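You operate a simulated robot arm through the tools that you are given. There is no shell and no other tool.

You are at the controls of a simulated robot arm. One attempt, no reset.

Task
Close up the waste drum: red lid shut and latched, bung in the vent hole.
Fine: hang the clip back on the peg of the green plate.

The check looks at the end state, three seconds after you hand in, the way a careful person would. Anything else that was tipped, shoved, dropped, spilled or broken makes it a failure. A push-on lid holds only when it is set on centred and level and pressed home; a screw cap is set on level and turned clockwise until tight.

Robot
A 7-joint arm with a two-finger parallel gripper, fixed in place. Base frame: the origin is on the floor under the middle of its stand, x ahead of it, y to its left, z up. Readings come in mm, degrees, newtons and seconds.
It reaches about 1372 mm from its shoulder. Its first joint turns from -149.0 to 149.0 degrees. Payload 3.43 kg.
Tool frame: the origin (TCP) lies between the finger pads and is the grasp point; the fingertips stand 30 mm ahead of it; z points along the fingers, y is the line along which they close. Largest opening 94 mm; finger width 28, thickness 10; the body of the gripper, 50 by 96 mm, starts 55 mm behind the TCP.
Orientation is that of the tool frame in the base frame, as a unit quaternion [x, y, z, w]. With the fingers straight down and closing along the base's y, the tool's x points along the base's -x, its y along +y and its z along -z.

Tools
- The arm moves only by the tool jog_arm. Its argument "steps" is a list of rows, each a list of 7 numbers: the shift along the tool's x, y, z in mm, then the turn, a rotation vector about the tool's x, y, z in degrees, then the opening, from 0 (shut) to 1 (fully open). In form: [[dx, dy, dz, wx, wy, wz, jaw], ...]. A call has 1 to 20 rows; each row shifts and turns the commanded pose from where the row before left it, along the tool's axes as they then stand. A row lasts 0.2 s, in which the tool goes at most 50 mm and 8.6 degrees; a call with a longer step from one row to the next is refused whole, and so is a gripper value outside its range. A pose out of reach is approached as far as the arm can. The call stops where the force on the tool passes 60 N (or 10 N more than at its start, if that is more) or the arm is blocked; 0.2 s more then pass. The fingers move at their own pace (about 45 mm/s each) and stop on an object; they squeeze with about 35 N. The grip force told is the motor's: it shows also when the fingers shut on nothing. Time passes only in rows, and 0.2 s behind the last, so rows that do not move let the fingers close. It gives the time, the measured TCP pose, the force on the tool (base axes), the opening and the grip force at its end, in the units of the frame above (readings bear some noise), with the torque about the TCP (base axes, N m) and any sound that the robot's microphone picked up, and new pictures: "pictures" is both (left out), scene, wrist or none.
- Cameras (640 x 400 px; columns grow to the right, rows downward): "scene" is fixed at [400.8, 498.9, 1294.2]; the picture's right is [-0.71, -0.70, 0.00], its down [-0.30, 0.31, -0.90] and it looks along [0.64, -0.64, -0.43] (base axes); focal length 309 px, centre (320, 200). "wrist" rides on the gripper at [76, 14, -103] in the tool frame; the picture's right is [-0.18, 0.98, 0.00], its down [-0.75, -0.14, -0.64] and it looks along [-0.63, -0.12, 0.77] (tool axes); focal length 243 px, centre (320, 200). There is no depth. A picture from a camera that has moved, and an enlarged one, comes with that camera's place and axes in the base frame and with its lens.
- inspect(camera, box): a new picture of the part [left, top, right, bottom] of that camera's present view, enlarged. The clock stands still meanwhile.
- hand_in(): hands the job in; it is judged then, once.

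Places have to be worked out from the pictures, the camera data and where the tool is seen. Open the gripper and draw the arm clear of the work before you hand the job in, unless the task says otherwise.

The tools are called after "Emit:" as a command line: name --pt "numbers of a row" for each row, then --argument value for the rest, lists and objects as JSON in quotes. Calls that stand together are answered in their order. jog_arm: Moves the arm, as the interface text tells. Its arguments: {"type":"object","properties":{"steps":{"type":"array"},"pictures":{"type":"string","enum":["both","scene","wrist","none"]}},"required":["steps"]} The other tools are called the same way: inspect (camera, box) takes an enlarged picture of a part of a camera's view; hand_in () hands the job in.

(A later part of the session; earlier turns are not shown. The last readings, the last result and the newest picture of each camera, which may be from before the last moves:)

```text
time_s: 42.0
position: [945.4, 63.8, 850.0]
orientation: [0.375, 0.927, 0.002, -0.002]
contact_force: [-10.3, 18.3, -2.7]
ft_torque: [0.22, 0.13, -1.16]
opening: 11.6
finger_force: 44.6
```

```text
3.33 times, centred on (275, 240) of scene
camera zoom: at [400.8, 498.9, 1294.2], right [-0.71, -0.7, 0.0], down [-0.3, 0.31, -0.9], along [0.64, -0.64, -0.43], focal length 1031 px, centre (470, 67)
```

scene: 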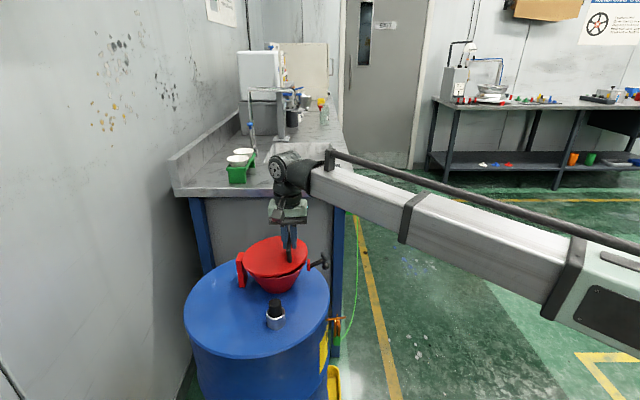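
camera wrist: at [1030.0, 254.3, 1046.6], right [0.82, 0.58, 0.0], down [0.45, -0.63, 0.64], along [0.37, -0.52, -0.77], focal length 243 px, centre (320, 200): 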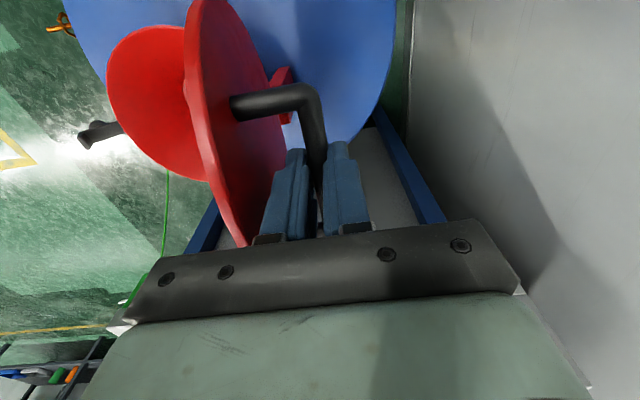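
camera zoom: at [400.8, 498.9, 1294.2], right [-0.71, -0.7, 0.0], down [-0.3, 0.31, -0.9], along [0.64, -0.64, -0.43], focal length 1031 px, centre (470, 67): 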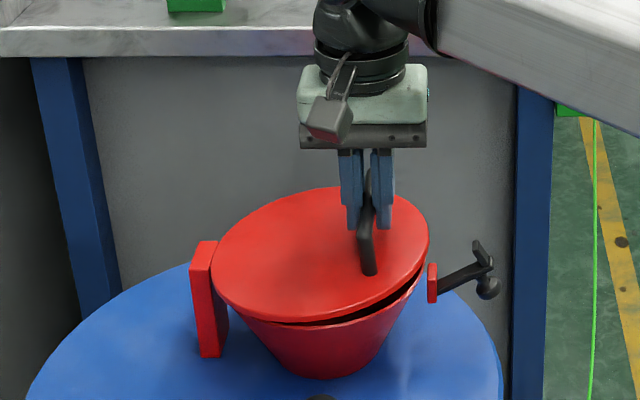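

It's nearly shut, with a few degrees left. I'll lower in 3 mm steps with another lateral relief.

Emit:
jog_arm --pt "1.3 0 3 0 0 0 0" --pt "0 -0.5 3 0 0 0 0" --pt "0 -0.5 3 0 0 0 0" --pt "0 0 0 0 0 0 0" --pictures "none"

Emit:
inspect --camera "scene" --box '[200, 180, 350, 300]'

Emit:
inspect --camera "wrist" --box '[120, 60, 400, 240]'

```text
time_s: 43.0
position: [944.9, 62.9, 842.4]
orientation: [0.376, 0.927, -0.001, -0.001]
contact_force: [-3.7, -4.2, -0.2]
ft_torque: [-0.01, 0.08, -1.15]
opening: 11.3
finger_force: 44.5
```

```text
3.33 times, centred on (275, 240) of scene
camera zoom: at [400.8, 498.9, 1294.2], right [-0.71, -0.7, 0.0], down [-0.3, 0.31, -0.9], along [0.64, -0.64, -0.43], focal length 1031 px, centre (470, 67)
```

zoom: 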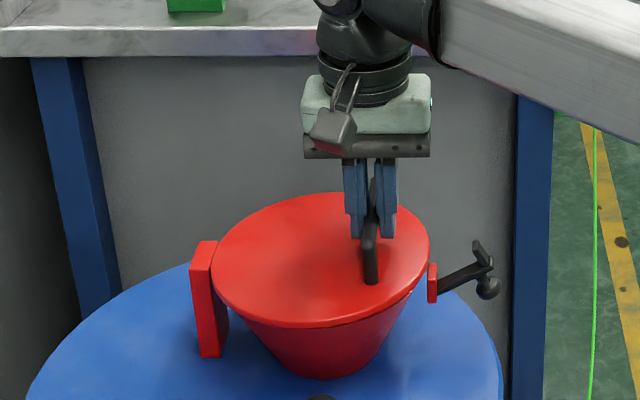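

```text
2.22 times, centred on (260, 150) of wrist
camera zoom: at [900.5, 123.9, 944.2], right [0.82, 0.58, 0.0], down [0.44, -0.63, 0.64], along [0.37, -0.52, -0.77], focal length 539 px, centre (453, 311)
```

zoom: 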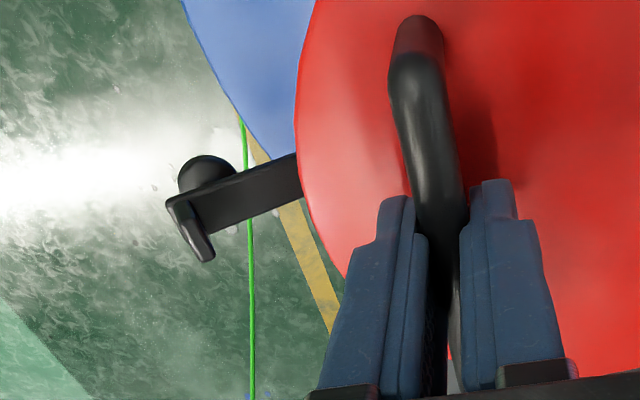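

It looks nearly flush with almost no force yet. I'll lower a bit more until the rim pushes back.

Emit:
jog_arm --pt "0 0 2 0 0 0 0" --pt "0 0 2 0 0 0 0" --pt "0 0 0 0 0 0 0" --pictures "none"

Emit:
inspect --camera "scene" --box '[200, 180, 350, 300]'

```text
time_s: 43.8
position: [944.2, 59.9, 837.5]
orientation: [0.376, 0.927, 0.0, -0.002]
contact_force: [-6.3, -22.4, 4.4]
ft_torque: [-0.32, -0.07, -1.16]
opening: 11.3
finger_force: 45.2
```

```text
3.33 times, centred on (275, 240) of scene
camera zoom: at [400.8, 498.9, 1294.2], right [-0.71, -0.7, 0.0], down [-0.3, 0.31, -0.9], along [0.64, -0.64, -0.43], focal length 1031 px, centre (470, 67)
```

zoom: 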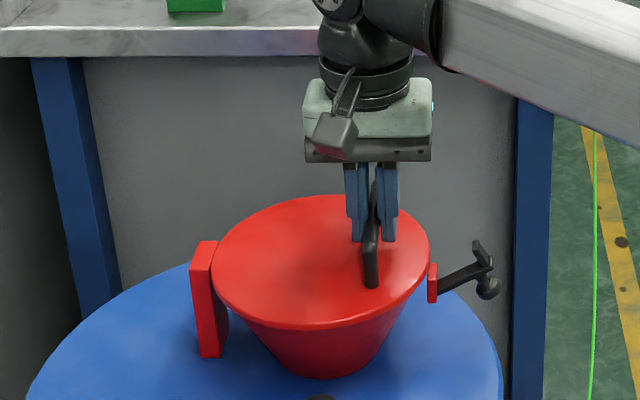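

The lid looks seated. I'll open the jaws, rise clear of the handle and check.

Emit:
jog_arm --pt "0 0 0 0 0 0 0.35" --pt "0 0 0 0 0 0 0.35" --pt "0 0 0 0 0 0 0.35" --pt "0 0 -25 0 0 0 0.35" --pt "0 0 -35 0 0 0 0.35" --pt "0 0 -40 0 0 0 0.35" --pt "0 0 -40 0 0 0 0.35" --pt "0 0 0 0 0 0 0.35"

Emit:
inspect --camera "scene" --box '[200, 180, 350, 300]'

Emit:
inspect --camera "wrist" --box '[150, 60, 400, 240]'

```text
time_s: 45.6
position: [944.6, 63.7, 979.7]
orientation: [0.374, 0.927, 0.001, -0.002]
contact_force: [-1.1, 0.2, 0.4]
ft_torque: [0.01, 0.03, -0.02]
opening: 32.9
finger_force: 0.1
camera wrist: at [900.2, 124.9, 1083.6], right [0.82, 0.58, 0.0], down [0.45, -0.63, 0.64], along [0.37, -0.52, -0.77], focal length 243 px, centre (320, 200)
```

scene: 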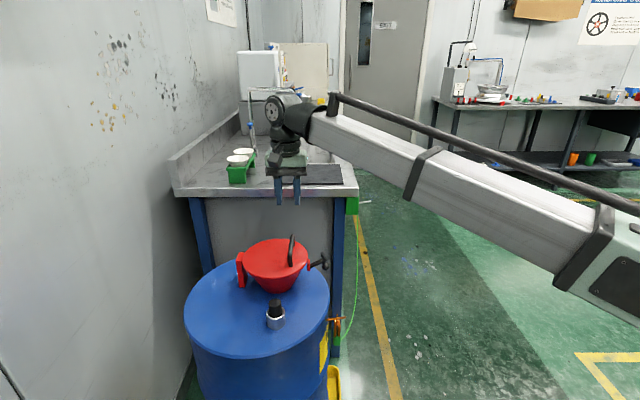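
wrist: 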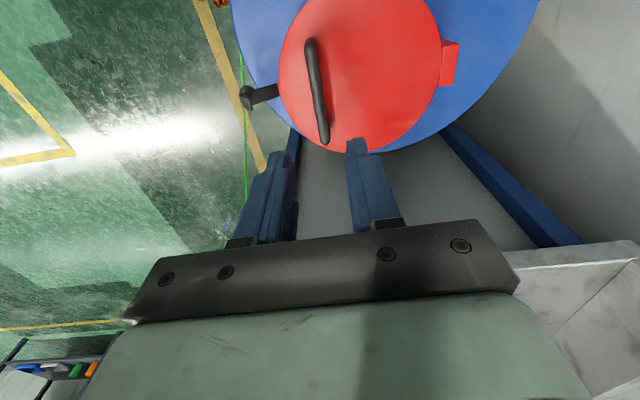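

```text
3.33 times, centred on (275, 240) of scene
camera zoom: at [400.8, 498.9, 1294.2], right [-0.71, -0.7, 0.0], down [-0.3, 0.31, -0.9], along [0.64, -0.64, -0.43], focal length 1031 px, centre (470, 67)
```

zoom: 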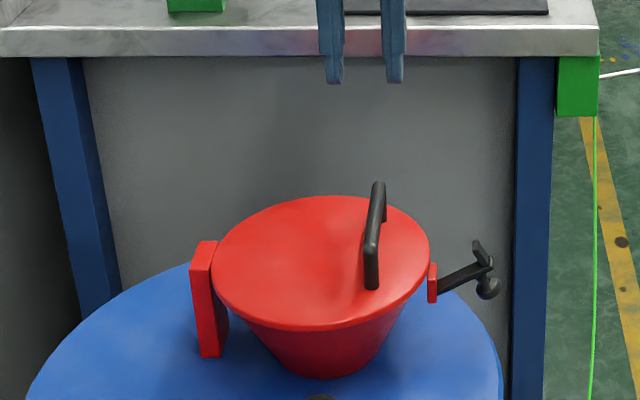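

```text
2.22 times, centred on (275, 150) of wrist
camera zoom: at [900.2, 124.9, 1083.6], right [0.82, 0.58, 0.0], down [0.45, -0.63, 0.64], along [0.37, -0.52, -0.77], focal length 539 px, centre (420, 311)
```

zoom: 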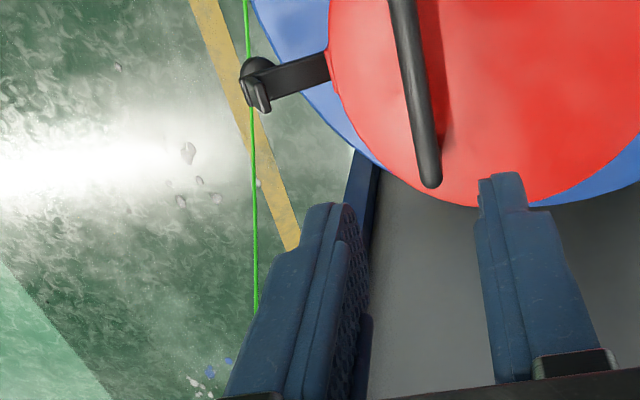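

The lid lies flat and closed on the funnel. For the latch I place the ball near (878,-2,762), the hook tip near (892,-4,800), and the pivot near (914,27,762). The arm is about 30° above horizontal and must swing up to vertical over the lid. I'll rotate the gripper 90° so the fingers close across the ball.

Emit:
jog_arm --pt "0 0 0 0 0 -8.2 0.5" --pt "0 0 0 0 0 -8.2 0.7" --pt "0 0 0 0 0 -8.2 0.7" --pt "0 0 0 0 0 -8.2 0.7" --pt "0 0 0 0 0 -8.2 0.7" --pt "0 0 0 0 0 -8.2 0.7" --pt "0 0 0 0 0 -8.2 0.7" --pt "0 0 0 0 0 -8.2 0.7" --pt "0 0 0 0 0 -8.2 0.7" --pt "0 0 0 0 0 -8.2 0.7" --pt "0 0 0 0 0 -8 0.7" --pt "0 0 0 0 0 0 0.7"

```text
time_s: 48.2
position: [945.4, 62.3, 977.8]
orientation: [-0.392, 0.92, 0.002, -0.002]
contact_force: [0.6, 0.0, -1.2]
ft_torque: [-0.01, 0.02, 0.0]
opening: 65.9
finger_force: 0.1
camera wrist: at [882.8, 16.6, 1080.1], right [-0.58, 0.81, 0.0], down [0.63, 0.44, 0.64], along [0.52, 0.38, -0.77], focal length 243 px, centre (320, 200)
```

scene: 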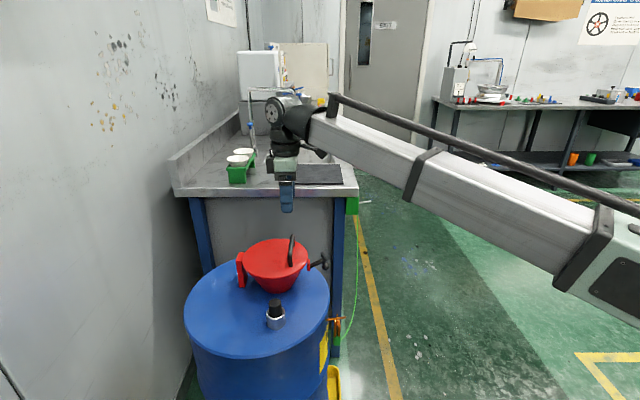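
wrist: 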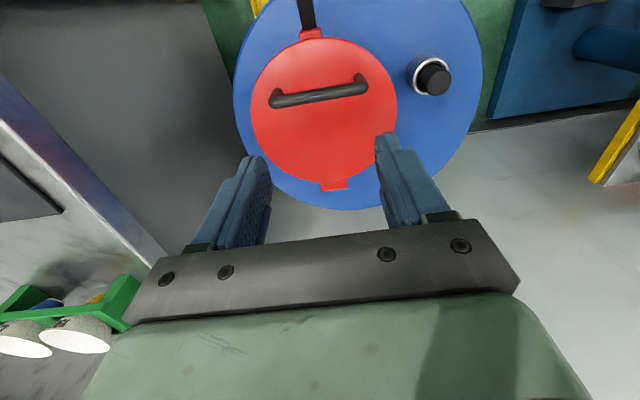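

The camera now faces the wall side, with the latch at the top of the view. I'll move outward to hover above the latch ball.

Emit:
jog_arm --pt "46.5 2.2 0 0 0 0 0.7" --pt "46.5 2.2 0 0 0 0 0.7" --pt "0 0 40 0 0 0 0.7" --pt "0 0 0 0 0 0 0.7"

Emit:
inspect --camera "wrist" --box '[250, 50, 400, 200]'

Emit:
inspect --camera "scene" --box '[280, 200, 350, 290]'

```text
time_s: 49.2
position: [875.4, 0.8, 940.1]
orientation: [-0.39, 0.921, 0.002, -0.001]
contact_force: [0.0, -0.6, 0.1]
ft_torque: [0.02, 0.0, -0.01]
opening: 65.9
finger_force: 0.1
camera wrist: at [814.6, -47.2, 1042.2], right [-0.58, 0.82, 0.0], down [0.63, 0.44, 0.64], along [0.52, 0.37, -0.77], focal length 243 px, centre (320, 200)
```

scene: 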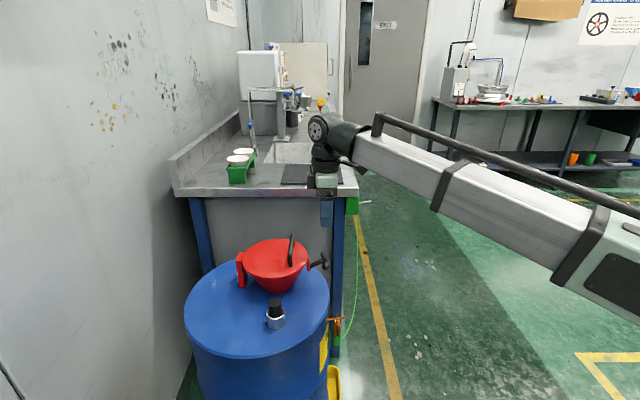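
wrist: 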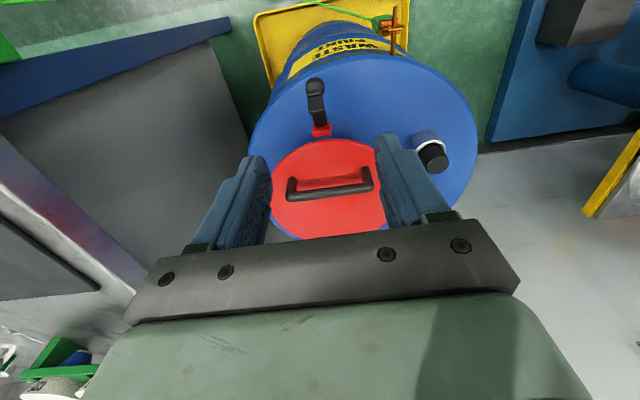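

```text
2.67 times, centred on (325, 125) of wrist
camera zoom: at [814.6, -47.2, 1042.2], right [-0.58, 0.82, 0.0], down [0.63, 0.44, 0.64], along [0.52, 0.37, -0.77], focal length 647 px, centre (307, 400)
```

zoom: 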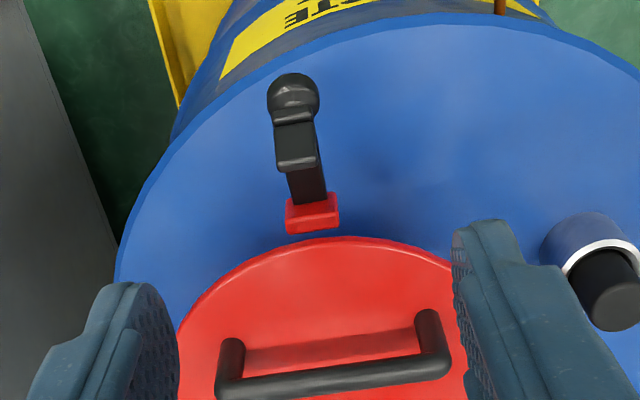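

```text
4.44 times, centred on (315, 245) of scene
camera zoom: at [400.8, 498.9, 1294.2], right [-0.71, -0.7, 0.0], down [-0.3, 0.31, -0.9], along [0.64, -0.64, -0.43], focal length 1375 px, centre (342, 0)
```

zoom: 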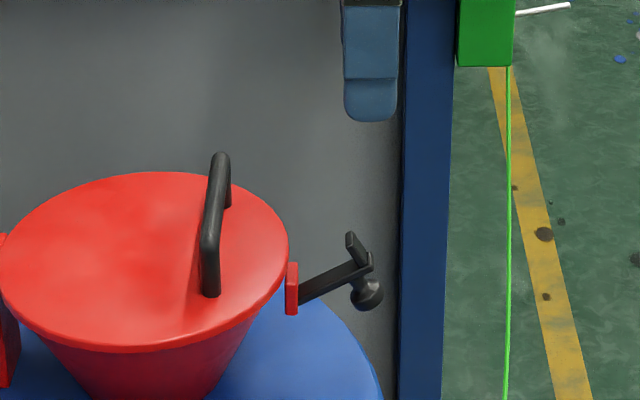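

I now put the ball near (880,-5,758). I'll shift −6.5 mm along the closing axis and descend partway with the jaws straddling the latch.

Emit:
jog_arm --pt "0 -6.5 0 0 0 0 0.6" --pt "0 0 40 0 0 0 0.6" --pt "0 0 40 0 0 0 0.6" --pt "0 0 30 0 0 0 0.6" --pt "0 0 0 0 0 0 0.6"

Emit:
inspect --camera "wrist" --box '[240, 80, 400, 230]'

Emit:
inspect --camera "scene" --box '[280, 200, 350, 290]'

```text
time_s: 50.4
position: [879.7, -5.3, 829.1]
orientation: [-0.391, 0.92, 0.003, -0.001]
contact_force: [0.0, -0.5, -0.8]
ft_torque: [0.0, 0.0, -0.03]
opening: 56.3
finger_force: 0.1
camera wrist: at [818.1, -51.6, 932.0], right [-0.58, 0.82, 0.0], down [0.63, 0.44, 0.64], along [0.52, 0.37, -0.77], focal length 243 px, centre (320, 200)
```

scene: 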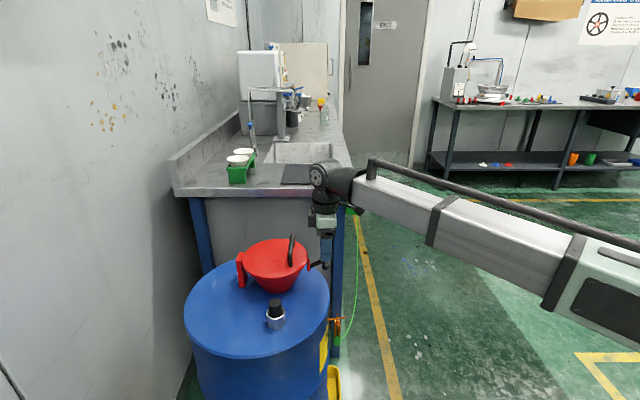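
wrist: 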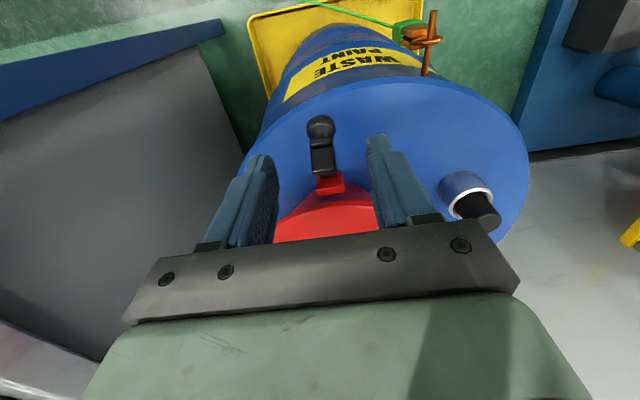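

```text
2.67 times, centred on (320, 155) of wrist
camera zoom: at [818.1, -51.6, 932.0], right [-0.58, 0.82, 0.0], down [0.63, 0.44, 0.64], along [0.52, 0.37, -0.77], focal length 647 px, centre (320, 320)
```

zoom: 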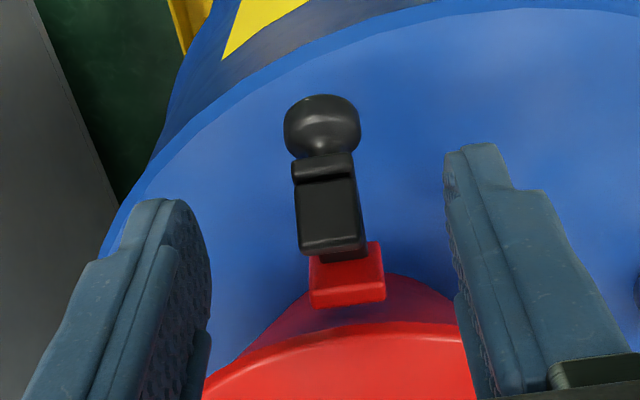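

```text
4.44 times, centred on (315, 245) of scene
camera zoom: at [400.8, 498.9, 1294.2], right [-0.71, -0.7, 0.0], down [-0.3, 0.31, -0.9], along [0.64, -0.64, -0.43], focal length 1375 px, centre (342, 0)
```

zoom: 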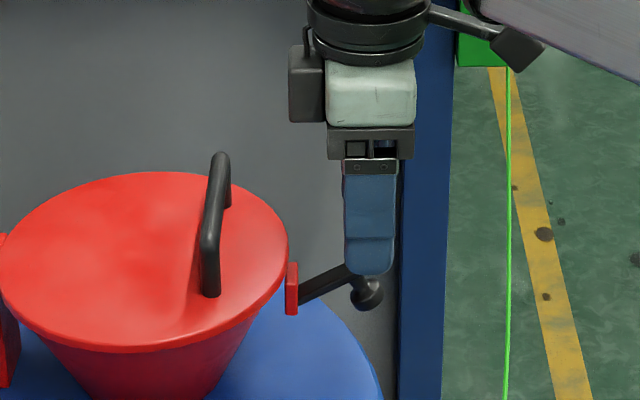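

The ball is on the tool axis with the latch well between the fingers. I'll descend the last 67 mm and close on the ball.

Emit:
jog_arm --pt "3 0 22 0 0 0 0.6" --pt "0 0 22 0 0 0 0.6" --pt "0 0 22 0 0 0 0.6" --pt "0 0 0 0 0 0 0" --pt "0 0 0 0 0 0 0" --pt "0 0 0 0 0 0 0" --pt "0 0 0 0 0 0 0"

Emit:
inspect --camera "wrist" --box '[240, 100, 400, 240]'

Emit:
inspect --camera "scene" --box '[280, 200, 350, 290]'

```text
time_s: 52.0
position: [878.1, -7.1, 762.3]
orientation: [-0.39, 0.921, 0.003, -0.001]
contact_force: [-9.0, 7.7, -4.4]
ft_torque: [-0.12, 0.16, 0.06]
opening: 20.9
finger_force: 45.0
camera wrist: at [815.4, -53.2, 863.7], right [-0.58, 0.82, 0.01], down [0.63, 0.44, 0.64], along [0.52, 0.38, -0.77], focal length 243 px, centre (320, 200)
```

scene: 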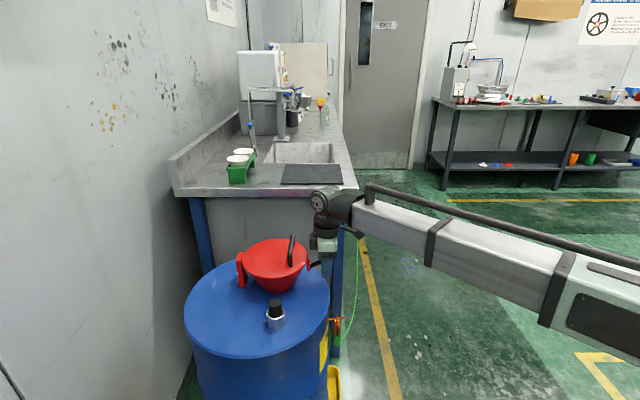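
wrist: 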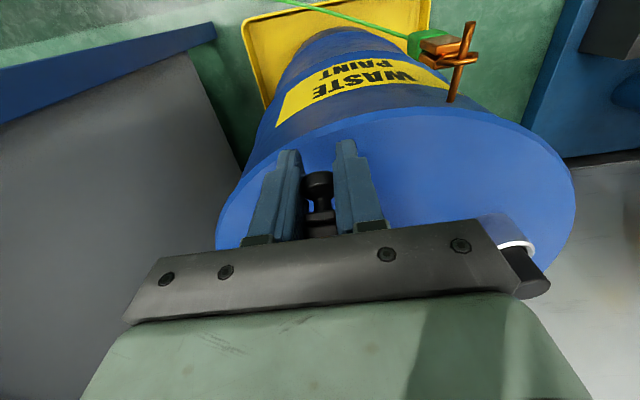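

```text
2.86 times, centred on (320, 170) of wrist
camera zoom: at [815.4, -53.2, 863.7], right [-0.58, 0.82, 0.01], down [0.63, 0.44, 0.64], along [0.52, 0.38, -0.77], focal length 693 px, centre (320, 286)
```

zoom: 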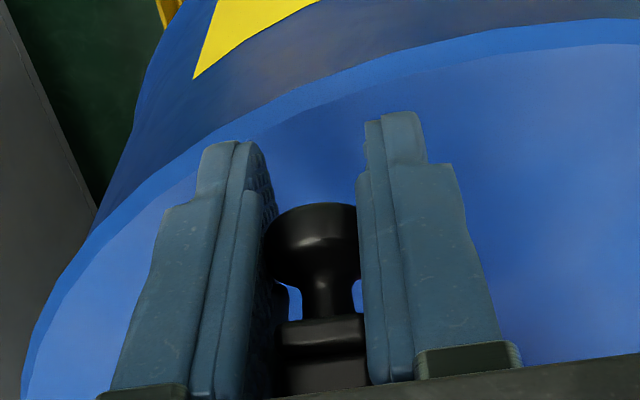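

```text
4.44 times, centred on (315, 245) of scene
camera zoom: at [400.8, 498.9, 1294.2], right [-0.71, -0.7, 0.0], down [-0.3, 0.31, -0.9], along [0.64, -0.64, -0.43], focal length 1375 px, centre (342, 0)
```

zoom: 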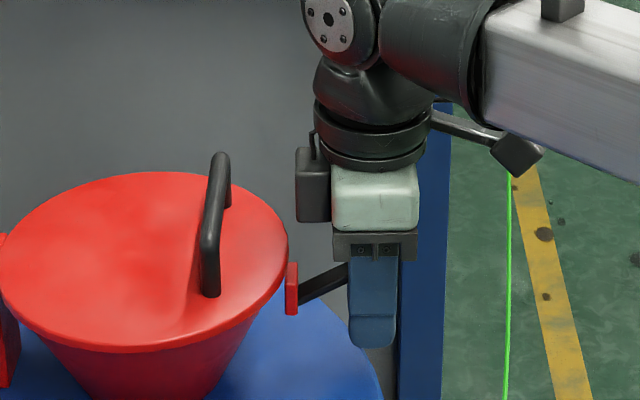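

The ball is held at 20.9 mm. I'll swing it up along its arc about the pivot (radius about 47 mm), starting with 20° and watching the forces.

Emit:
jog_arm --pt "-0.35 0 -4.1 0 0 0 0" --pt "-0.35 0 -4.1 0 0 0 0" --pt "-1.05 0 -4 0 0 0 0" --pt "-1.05 0 -4 0 0 0 0" --pt "0 0 0 0 0 0 0" --pictures "none"

Emit:
inspect --camera "scene" --box '[280, 200, 350, 290]'

```text
time_s: 53.2
position: [878.9, -4.7, 778.0]
orientation: [-0.391, 0.92, 0.003, -0.004]
contact_force: [-23.3, 0.4, -22.3]
ft_torque: [-0.67, 0.86, 0.03]
opening: 20.9
finger_force: 45.3
```

```text
4.44 times, centred on (315, 245) of scene
camera zoom: at [400.8, 498.9, 1294.2], right [-0.71, -0.7, 0.0], down [-0.3, 0.31, -0.9], along [0.64, -0.64, -0.43], focal length 1375 px, centre (342, 0)
```

zoom: 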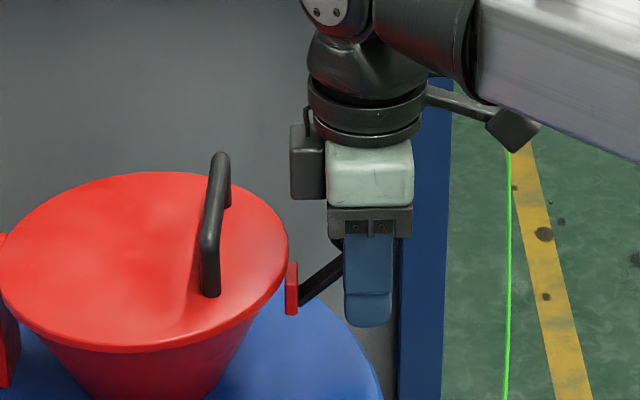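

The arm is rotating, with moderate friction from the ball turning in the pads. I'll continue the arc with a small sideways relief.

Emit:
jog_arm --pt "-1.2 1.2 -3.8 0 0 0 0" --pt "-1.9 0 -3.6 0 0 0 0" --pt "-2.2 0 -3.5 0 0 0 0" --pt "-2.5 0 -3.2 0 0 0 0" --pt "0 0 0 0 0 0 0" --pictures "none"

Emit:
inspect --camera "scene" --box '[280, 200, 350, 290]'

Emit:
inspect --camera "wrist" --box '[240, 100, 400, 240]'

```text
time_s: 54.4
position: [883.5, 0.8, 793.0]
orientation: [-0.39, 0.921, 0.002, -0.002]
contact_force: [-14.4, -9.4, -18.7]
ft_torque: [-0.69, 0.87, 0.04]
opening: 21.0
finger_force: 45.1
```

```text
4.44 times, centred on (315, 245) of scene
camera zoom: at [400.8, 498.9, 1294.2], right [-0.71, -0.7, 0.0], down [-0.3, 0.31, -0.9], along [0.64, -0.64, -0.43], focal length 1375 px, centre (342, 0)
```

zoom: 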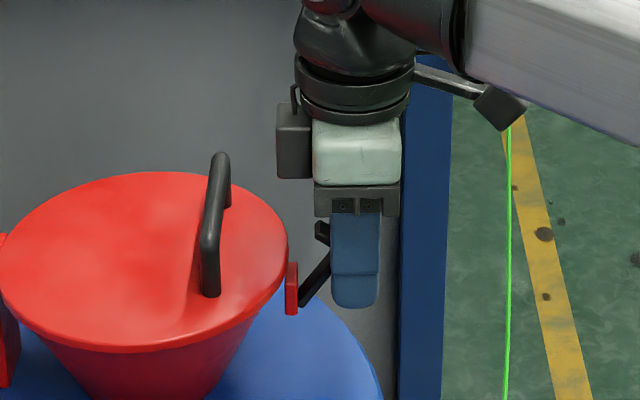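

```text
2.86 times, centred on (320, 170) of wrist
camera zoom: at [822.8, -45.5, 894.8], right [-0.58, 0.82, 0.01], down [0.63, 0.44, 0.64], along [0.52, 0.37, -0.77], focal length 693 px, centre (320, 286)
```

zoom: 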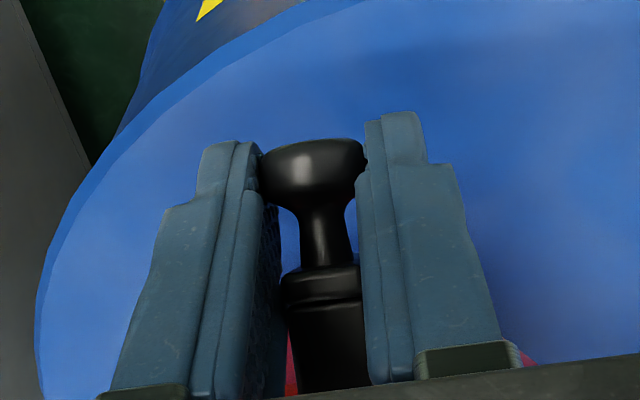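

The latch arm is near 60°, but the ball has crept toward the pad edges. I'll open to see whether the latch holds its position by itself.

Emit:
jog_arm --pt "0 0 0 0 0 0 0.5" --pt "0 0 0 0 0 0 0.5" --pt "0 0 0 0 0 0 0.5" --pictures "none"

Emit:
inspect --camera "scene" --box '[280, 200, 350, 290]'

Emit:
inspect --camera "wrist" --box '[240, 100, 400, 240]'

```text
time_s: 55.2
position: [884.7, 1.1, 792.4]
orientation: [-0.391, 0.92, 0.003, -0.001]
contact_force: [-0.2, 0.8, -0.7]
ft_torque: [-0.04, -0.05, -0.03]
opening: 46.7
finger_force: 0.1
```

```text
4.44 times, centred on (315, 245) of scene
camera zoom: at [400.8, 498.9, 1294.2], right [-0.71, -0.7, 0.0], down [-0.3, 0.31, -0.9], along [0.64, -0.64, -0.43], focal length 1375 px, centre (342, 0)
```

zoom: 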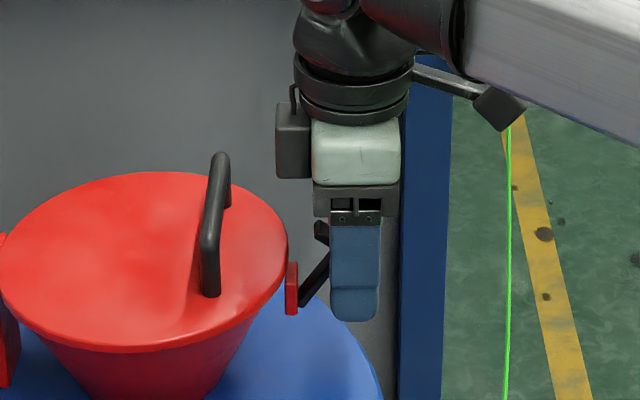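

```text
2.86 times, centred on (320, 170) of wrist
camera zoom: at [823.0, -45.0, 894.8], right [-0.58, 0.82, 0.0], down [0.63, 0.44, 0.64], along [0.52, 0.37, -0.77], focal length 693 px, centre (320, 286)
```

zoom: 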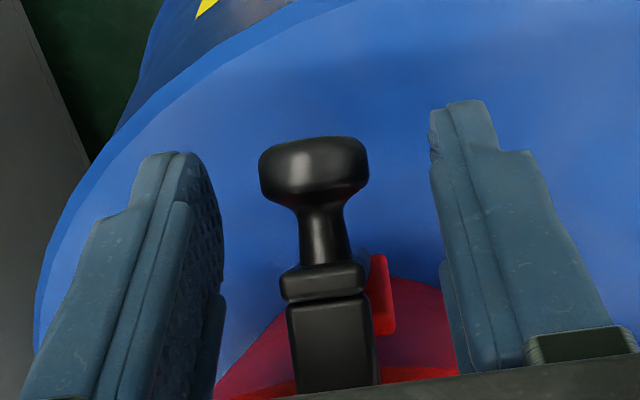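

The latch holds by friction. The knob is now at about n=608, z=777, roughly 20° along its arc. I'll re-centre on it, grip again and continue while co-rotating the gripper so the knob doesn't slip.

Emit:
jog_arm --pt "8 0 15.4 0 0 0 0.5" --pt "0 0 0 0 0 0 0" --pt "0 0 0 0 0 0 0" --pt "0 0 0 0 0 0 0" --pictures "none"

Emit:
inspect --camera "wrist" --box '[240, 100, 400, 240]'

```text
time_s: 56.2
position: [878.9, -5.1, 777.0]
orientation: [-0.391, 0.921, 0.003, 0.0]
contact_force: [1.1, -2.3, 1.5]
ft_torque: [0.01, -0.02, 0.01]
opening: 21.1
finger_force: 40.5
```

```text
2.86 times, centred on (320, 170) of wrist
camera zoom: at [817.1, -51.1, 879.4], right [-0.58, 0.82, 0.0], down [0.63, 0.44, 0.64], along [0.52, 0.37, -0.77], focal length 693 px, centre (320, 286)
```

zoom: 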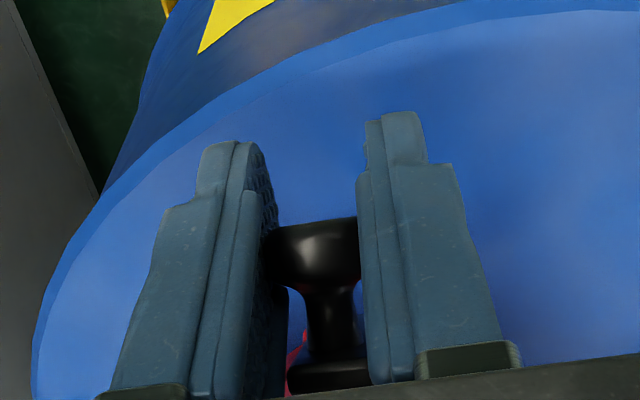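

Now the knob is centred in the grip. Each row rotates 5° about the pivot, so I'll do four and check.

Emit:
jog_arm --pt "-1.58 0 -3.8 0 5 0 0" --pt "-1.58 0 -3.8 0 5 0 0" --pt "-1.58 0 -3.8 0 5 0 0" --pt "-1.58 0 -3.8 0 5 0 0" --pt "0 0 0 0 0 0 0" --pictures "none"

Emit:
inspect --camera "scene" --box '[280, 200, 350, 290]'

Emit:
inspect --camera "wrist" --box '[240, 100, 400, 240]'

```text
time_s: 57.4
position: [885.2, 1.4, 791.3]
orientation: [-0.385, 0.906, -0.065, -0.162]
contact_force: [-10.6, -11.5, -21.0]
ft_torque: [-0.79, 0.76, 0.05]
opening: 21.2
finger_force: 44.8
```

```text
4.44 times, centred on (315, 245) of scene
camera zoom: at [400.8, 498.9, 1294.2], right [-0.71, -0.7, 0.0], down [-0.3, 0.31, -0.9], along [0.64, -0.64, -0.43], focal length 1375 px, centre (342, 0)
```

zoom: 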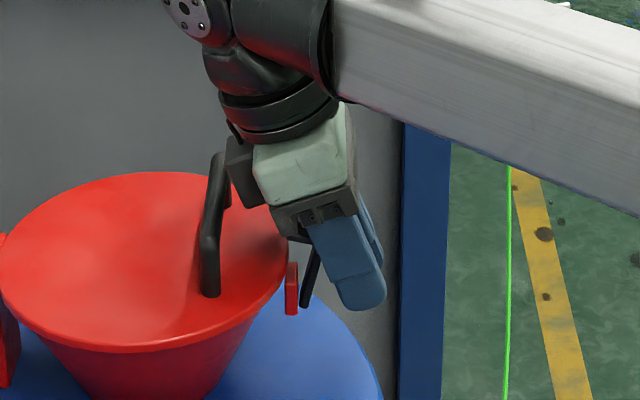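

```text
2.86 times, centred on (320, 170) of wrist
camera zoom: at [851.5, -16.1, 912.5], right [-0.59, 0.81, -0.06], down [0.75, 0.57, 0.34], along [0.31, 0.16, -0.94], focal length 693 px, centre (320, 286)
```

zoom: 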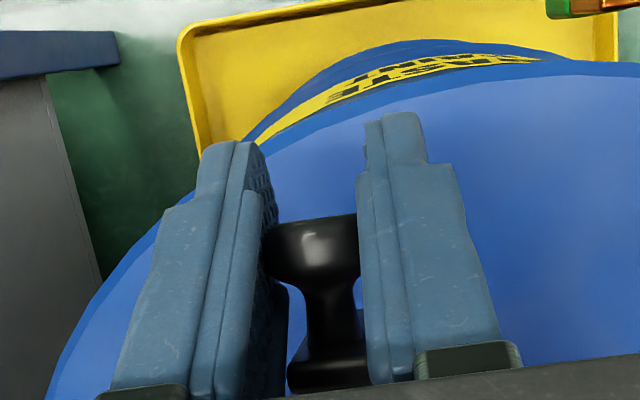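

The arm is now near 70–75°, but the leaning gripper body is getting close to the lid handle. I'll release, back off outward, straighten up, close the fingers and finish by pushing inward.

Emit:
jog_arm --pt "0 0 0 0 0 0 0.5" --pt "0 0 0 0 0 0 0.5" --pt "0 0 0 0 0 0 0.5" --pt "19 0 7 0 0 0 0.5" --pt "19 0 7 0 0 0 0.5" --pt "0 0 0 0 -6.7 0 0.5" --pt "0 0 0 0 -6.7 0 0.5" --pt "0 0 0 0 -6.7 0 0.3" --pt "0 0 0 0 0 0 0" --pt "0 0 0 0 0 0 0" --pt "0 0 0 0 0 0 0"

Emit:
inspect --camera "scene" --box '[280, 200, 350, 290]'

Emit:
inspect --camera "wrist" --box '[240, 100, 400, 240]'

```text
time_s: 59.8
position: [856.6, -27.0, 790.7]
orientation: [-0.391, 0.921, 0.003, -0.001]
contact_force: [1.1, -0.5, -1.1]
ft_torque: [-0.01, 0.0, -0.01]
opening: 0.1
finger_force: 32.7
camera wrist: at [795.6, -73.4, 892.3], right [-0.58, 0.82, 0.01], down [0.63, 0.44, 0.64], along [0.52, 0.38, -0.77], focal length 243 px, centre (320, 200)
```

scene: 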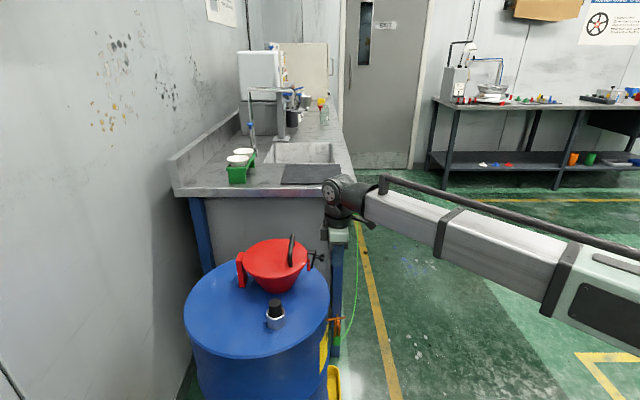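
wrist: 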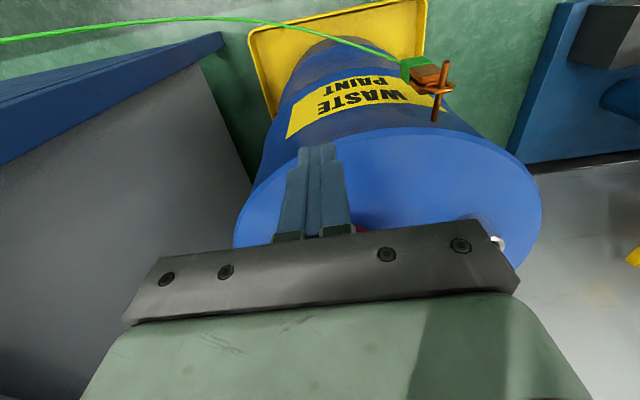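

```text
4.44 times, centred on (315, 245) of scene
camera zoom: at [400.8, 498.9, 1294.2], right [-0.71, -0.7, 0.0], down [-0.3, 0.31, -0.9], along [0.64, -0.64, -0.43], focal length 1375 px, centre (342, 0)
```

zoom: 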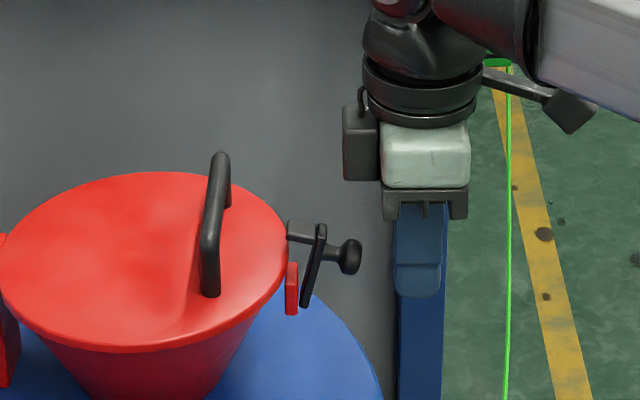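

```text
2.86 times, centred on (320, 170) of wrist
camera zoom: at [795.6, -73.4, 892.3], right [-0.58, 0.82, 0.01], down [0.63, 0.44, 0.64], along [0.52, 0.38, -0.77], focal length 693 px, centre (320, 286)
```

zoom: 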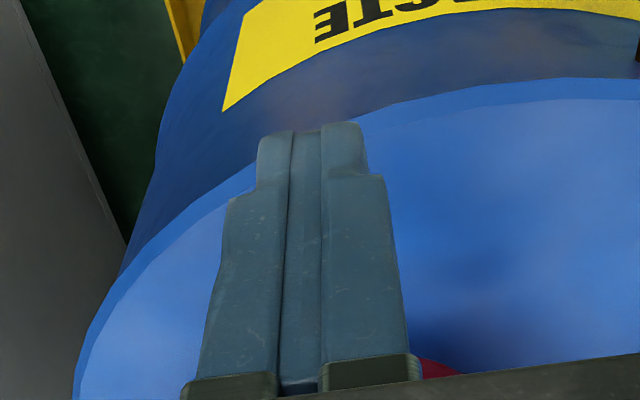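

The latch arm stands about 10° short of vertical, with its hook above the lid edge and the knob at about n=620, z=788. I'll push the knob inward with the closed fingers.

Emit:
jog_arm --pt "-9 0 0 0 0 0 0" --pt "-9 0 0 0 0 0 0" --pt "-4 0 0 0 0 0 0" --pt "-3 0 0 0 0 0 0" --pt "-3 0 0 0 0 0 0" --pt "0 0 0 0 0 0 0" --pictures "none"

Emit:
inspect --camera "scene" --box '[280, 200, 350, 290]'

```text
time_s: 61.2
position: [876.6, -8.1, 791.1]
orientation: [-0.39, 0.921, 0.002, -0.002]
contact_force: [-5.7, -7.5, -1.2]
ft_torque: [0.0, 0.01, 0.0]
opening: 0.0
finger_force: 33.1
```

```text
4.44 times, centred on (315, 245) of scene
camera zoom: at [400.8, 498.9, 1294.2], right [-0.71, -0.7, 0.0], down [-0.3, 0.31, -0.9], along [0.64, -0.64, -0.43], focal length 1375 px, centre (342, 0)
```

zoom: 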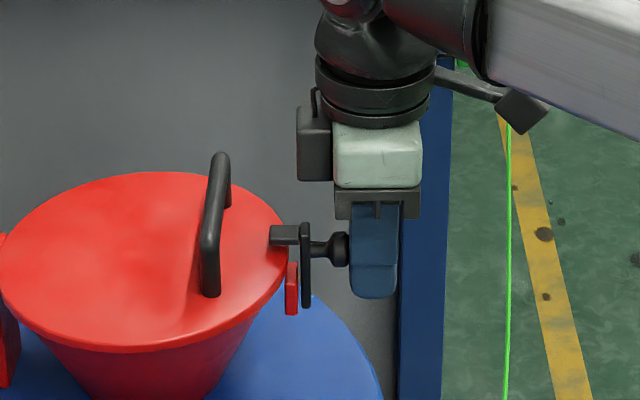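

The arm is vertical and the hook is over the lid edge. I'll push a little further to make sure it's fully home.

Emit:
jog_arm --pt "-2 0 0 0 0 0 0" --pt "-2 0 0 0 0 0 0" --pt "0 0 0 0 0 0 0" --pictures "none"

Emit:
inspect --camera "scene" --box '[280, 200, 350, 290]'

```text
time_s: 62.0
position: [876.5, -8.0, 790.8]
orientation: [-0.39, 0.921, 0.001, -0.004]
contact_force: [-31.5, -31.5, -3.2]
ft_torque: [-0.03, 0.01, -0.08]
opening: 0.0
finger_force: 32.9
```

```text
4.44 times, centred on (315, 245) of scene
camera zoom: at [400.8, 498.9, 1294.2], right [-0.71, -0.7, 0.0], down [-0.3, 0.31, -0.9], along [0.64, -0.64, -0.43], focal length 1375 px, centre (342, 0)
```

zoom: 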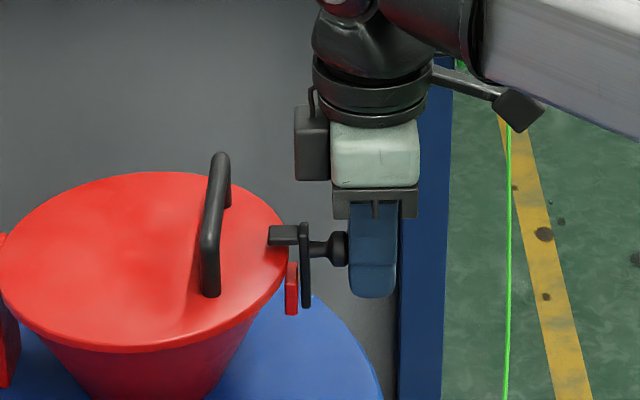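

The latch hit a firm stop (44 N, no movement), so the lid is shut and latched. Next I'll back off and move above the orange clip on the drum-side rod to study it.

Emit:
jog_arm --pt "15 0 0 0 0 0 0" --pt "20 0 -10 0 0 0 0.3" --pt "0 35 -10 0 0 0 0.6" --pt "0 35 0 0 0 0 0.6" --pt "-8 35 0 0 0 0 0.6" --pt "0 0 0 0 0 0 0.6"

Emit:
inspect --camera "wrist" --box '[240, 40, 400, 180]'

Emit:
inspect --camera "scene" --box '[270, 215, 380, 350]'

```text
time_s: 63.4
position: [786.4, 50.2, 813.2]
orientation: [-0.391, 0.921, 0.003, 0.001]
contact_force: [-0.5, 0.6, 0.1]
ft_torque: [0.01, 0.02, -0.02]
opening: 56.4
finger_force: 0.1
camera wrist: at [723.7, 4.1, 914.9], right [-0.58, 0.82, 0.01], down [0.63, 0.44, 0.64], along [0.52, 0.38, -0.77], focal length 243 px, centre (320, 200)
```

scene: 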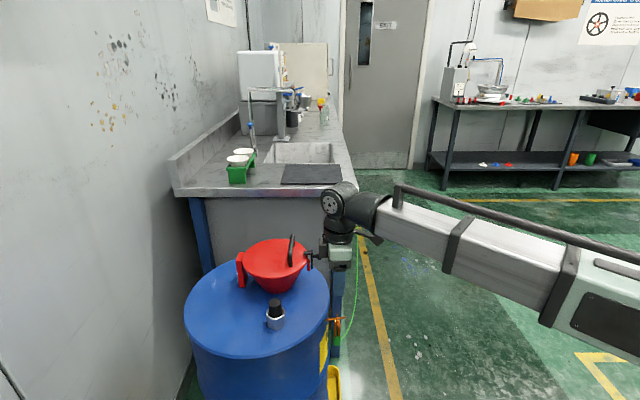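
wrist: 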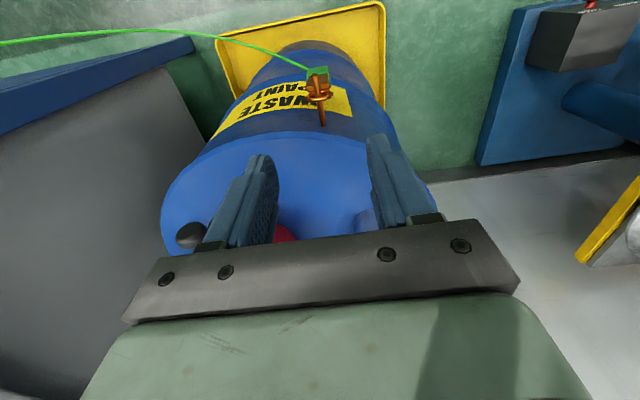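

```text
2.86 times, centred on (320, 110) of wrist
camera zoom: at [723.7, 4.1, 914.9], right [-0.58, 0.82, 0.01], down [0.63, 0.44, 0.64], along [0.52, 0.38, -0.77], focal length 693 px, centre (320, 457)
```

zoom: 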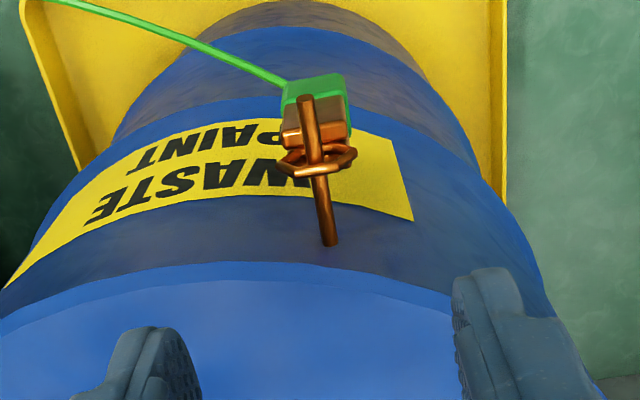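

```text
2.96 times, centred on (325, 282) of scene
camera zoom: at [400.8, 498.9, 1294.2], right [-0.71, -0.7, 0.0], down [-0.3, 0.31, -0.9], along [0.64, -0.64, -0.43], focal length 916 px, centre (305, -44)
```

zoom: 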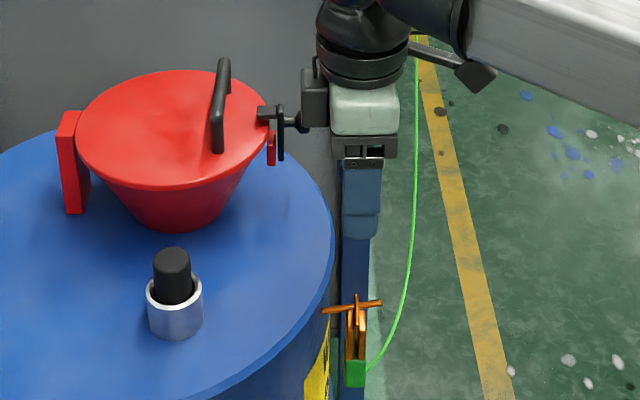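

The latch still looks closed. The clip's ring hangs on a rod running from about (807,68,666) to (770,32,677), tilted up about 12° outward. Its copper plates are roughly 25 mm wide across my closing axis. I'll centre and descend partway.

Emit:
jog_arm --pt "4 -1.2 26 0 0 0 0.6" --pt "0 0 26 0 0 0 0.6" --pt "0 0 26 0 0 0 0.6" --pt "0 0 0 0 0 0 0.6"

Emit:
inspect --camera "wrist" --box '[240, 70, 400, 210]'

Emit:
inspect --camera "scene" --box '[300, 270, 380, 350]'

```text
time_s: 64.4
position: [783.8, 46.4, 734.0]
orientation: [-0.391, 0.92, 0.002, 0.0]
contact_force: [-0.8, 0.0, 1.1]
ft_torque: [-0.01, 0.01, 0.0]
opening: 56.6
finger_force: 0.0
camera wrist: at [722.2, -0.5, 836.2], right [-0.58, 0.82, 0.01], down [0.63, 0.44, 0.64], along [0.52, 0.38, -0.77], focal length 243 px, centre (320, 200)
```

scene: 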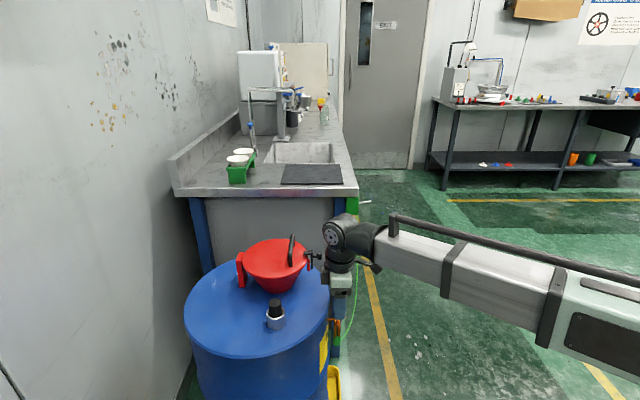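
wrist: 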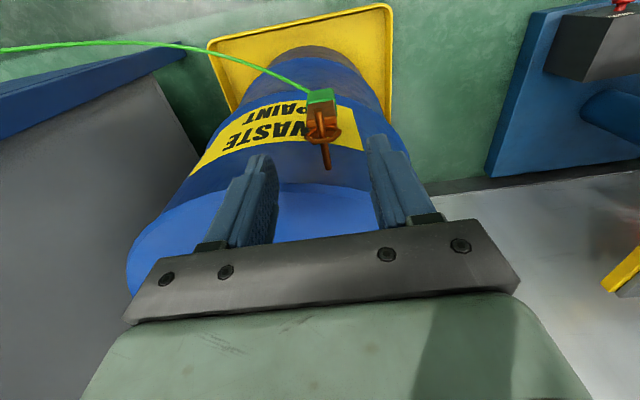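

```text
2.86 times, centred on (320, 140) of wrist
camera zoom: at [722.2, -0.5, 836.2], right [-0.58, 0.82, 0.01], down [0.63, 0.44, 0.64], along [0.52, 0.38, -0.77], focal length 693 px, centre (320, 371)
```

zoom: 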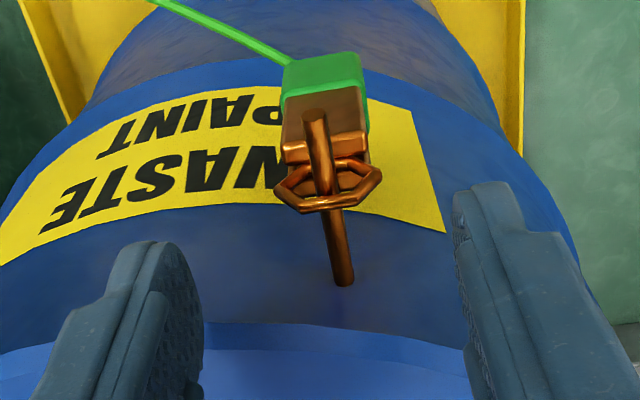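

```text
5.00 times, centred on (340, 310) of scene
camera zoom: at [400.8, 498.9, 1294.2], right [-0.71, -0.7, 0.0], down [-0.3, 0.31, -0.9], along [0.64, -0.64, -0.43], focal length 1546 px, centre (220, -350)
```

zoom: 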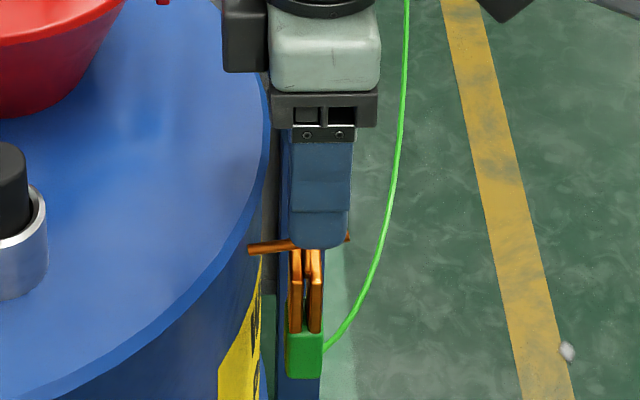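

The clip is centred between the fingers in both views. I'll descend to grip the copper plates just below the ring (TCP z≈655).

Emit:
jog_arm --pt "0 0 25 0 0 0 0.6" --pt "0 0 25 0 0 0 0.6" --pt "0 0 25 0 0 0 0.6" --pt "0 0 3 0 0 0 0.6" --pt "0 0 0 0 0 0 0.6"

Emit:
inspect --camera "wrist" --box '[240, 100, 400, 240]'

Emit:
inspect --camera "scene" --box '[300, 270, 380, 350]'

```text
time_s: 65.6
position: [782.3, 45.5, 654.3]
orientation: [-0.391, 0.92, 0.002, -0.001]
contact_force: [0.0, 1.0, -0.9]
ft_torque: [-0.01, 0.0, -0.01]
opening: 56.6
finger_force: 0.0
camera wrist: at [721.3, 0.3, 756.9], right [-0.58, 0.82, 0.01], down [0.63, 0.44, 0.64], along [0.52, 0.38, -0.77], focal length 243 px, centre (320, 200)
```

scene: 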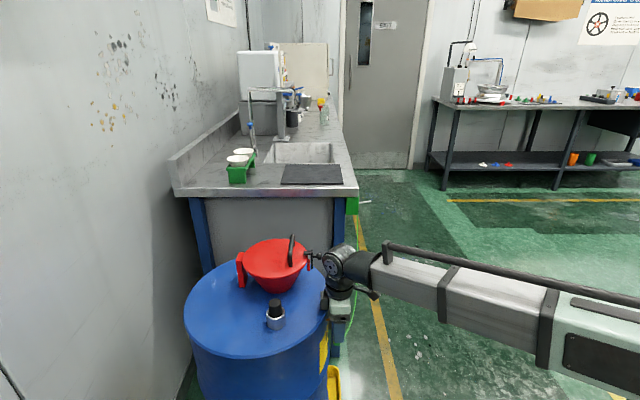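
wrist: 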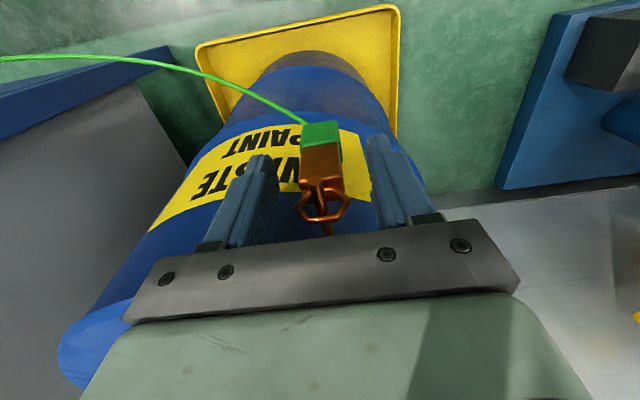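

```text
2.86 times, centred on (320, 170) of wrist
camera zoom: at [721.3, 0.3, 756.9], right [-0.58, 0.82, 0.01], down [0.63, 0.44, 0.64], along [0.52, 0.38, -0.77], focal length 693 px, centre (320, 286)
```

zoom: 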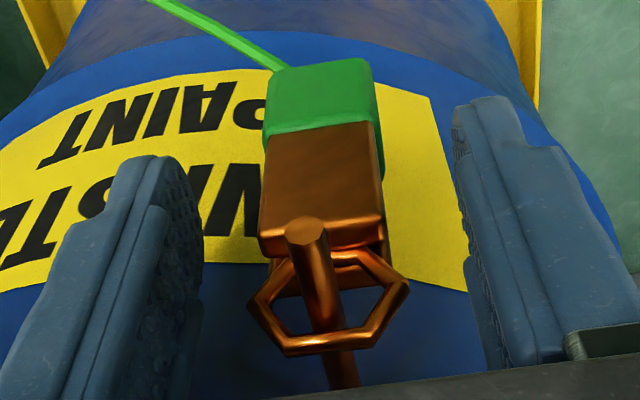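

```text
5.00 times, centred on (340, 310) of scene
camera zoom: at [400.8, 498.9, 1294.2], right [-0.71, -0.7, 0.0], down [-0.3, 0.31, -0.9], along [0.64, -0.64, -0.43], focal length 1546 px, centre (220, -350)
```

zoom: 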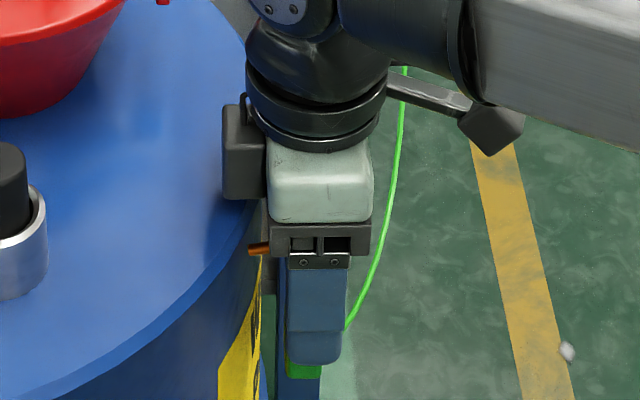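

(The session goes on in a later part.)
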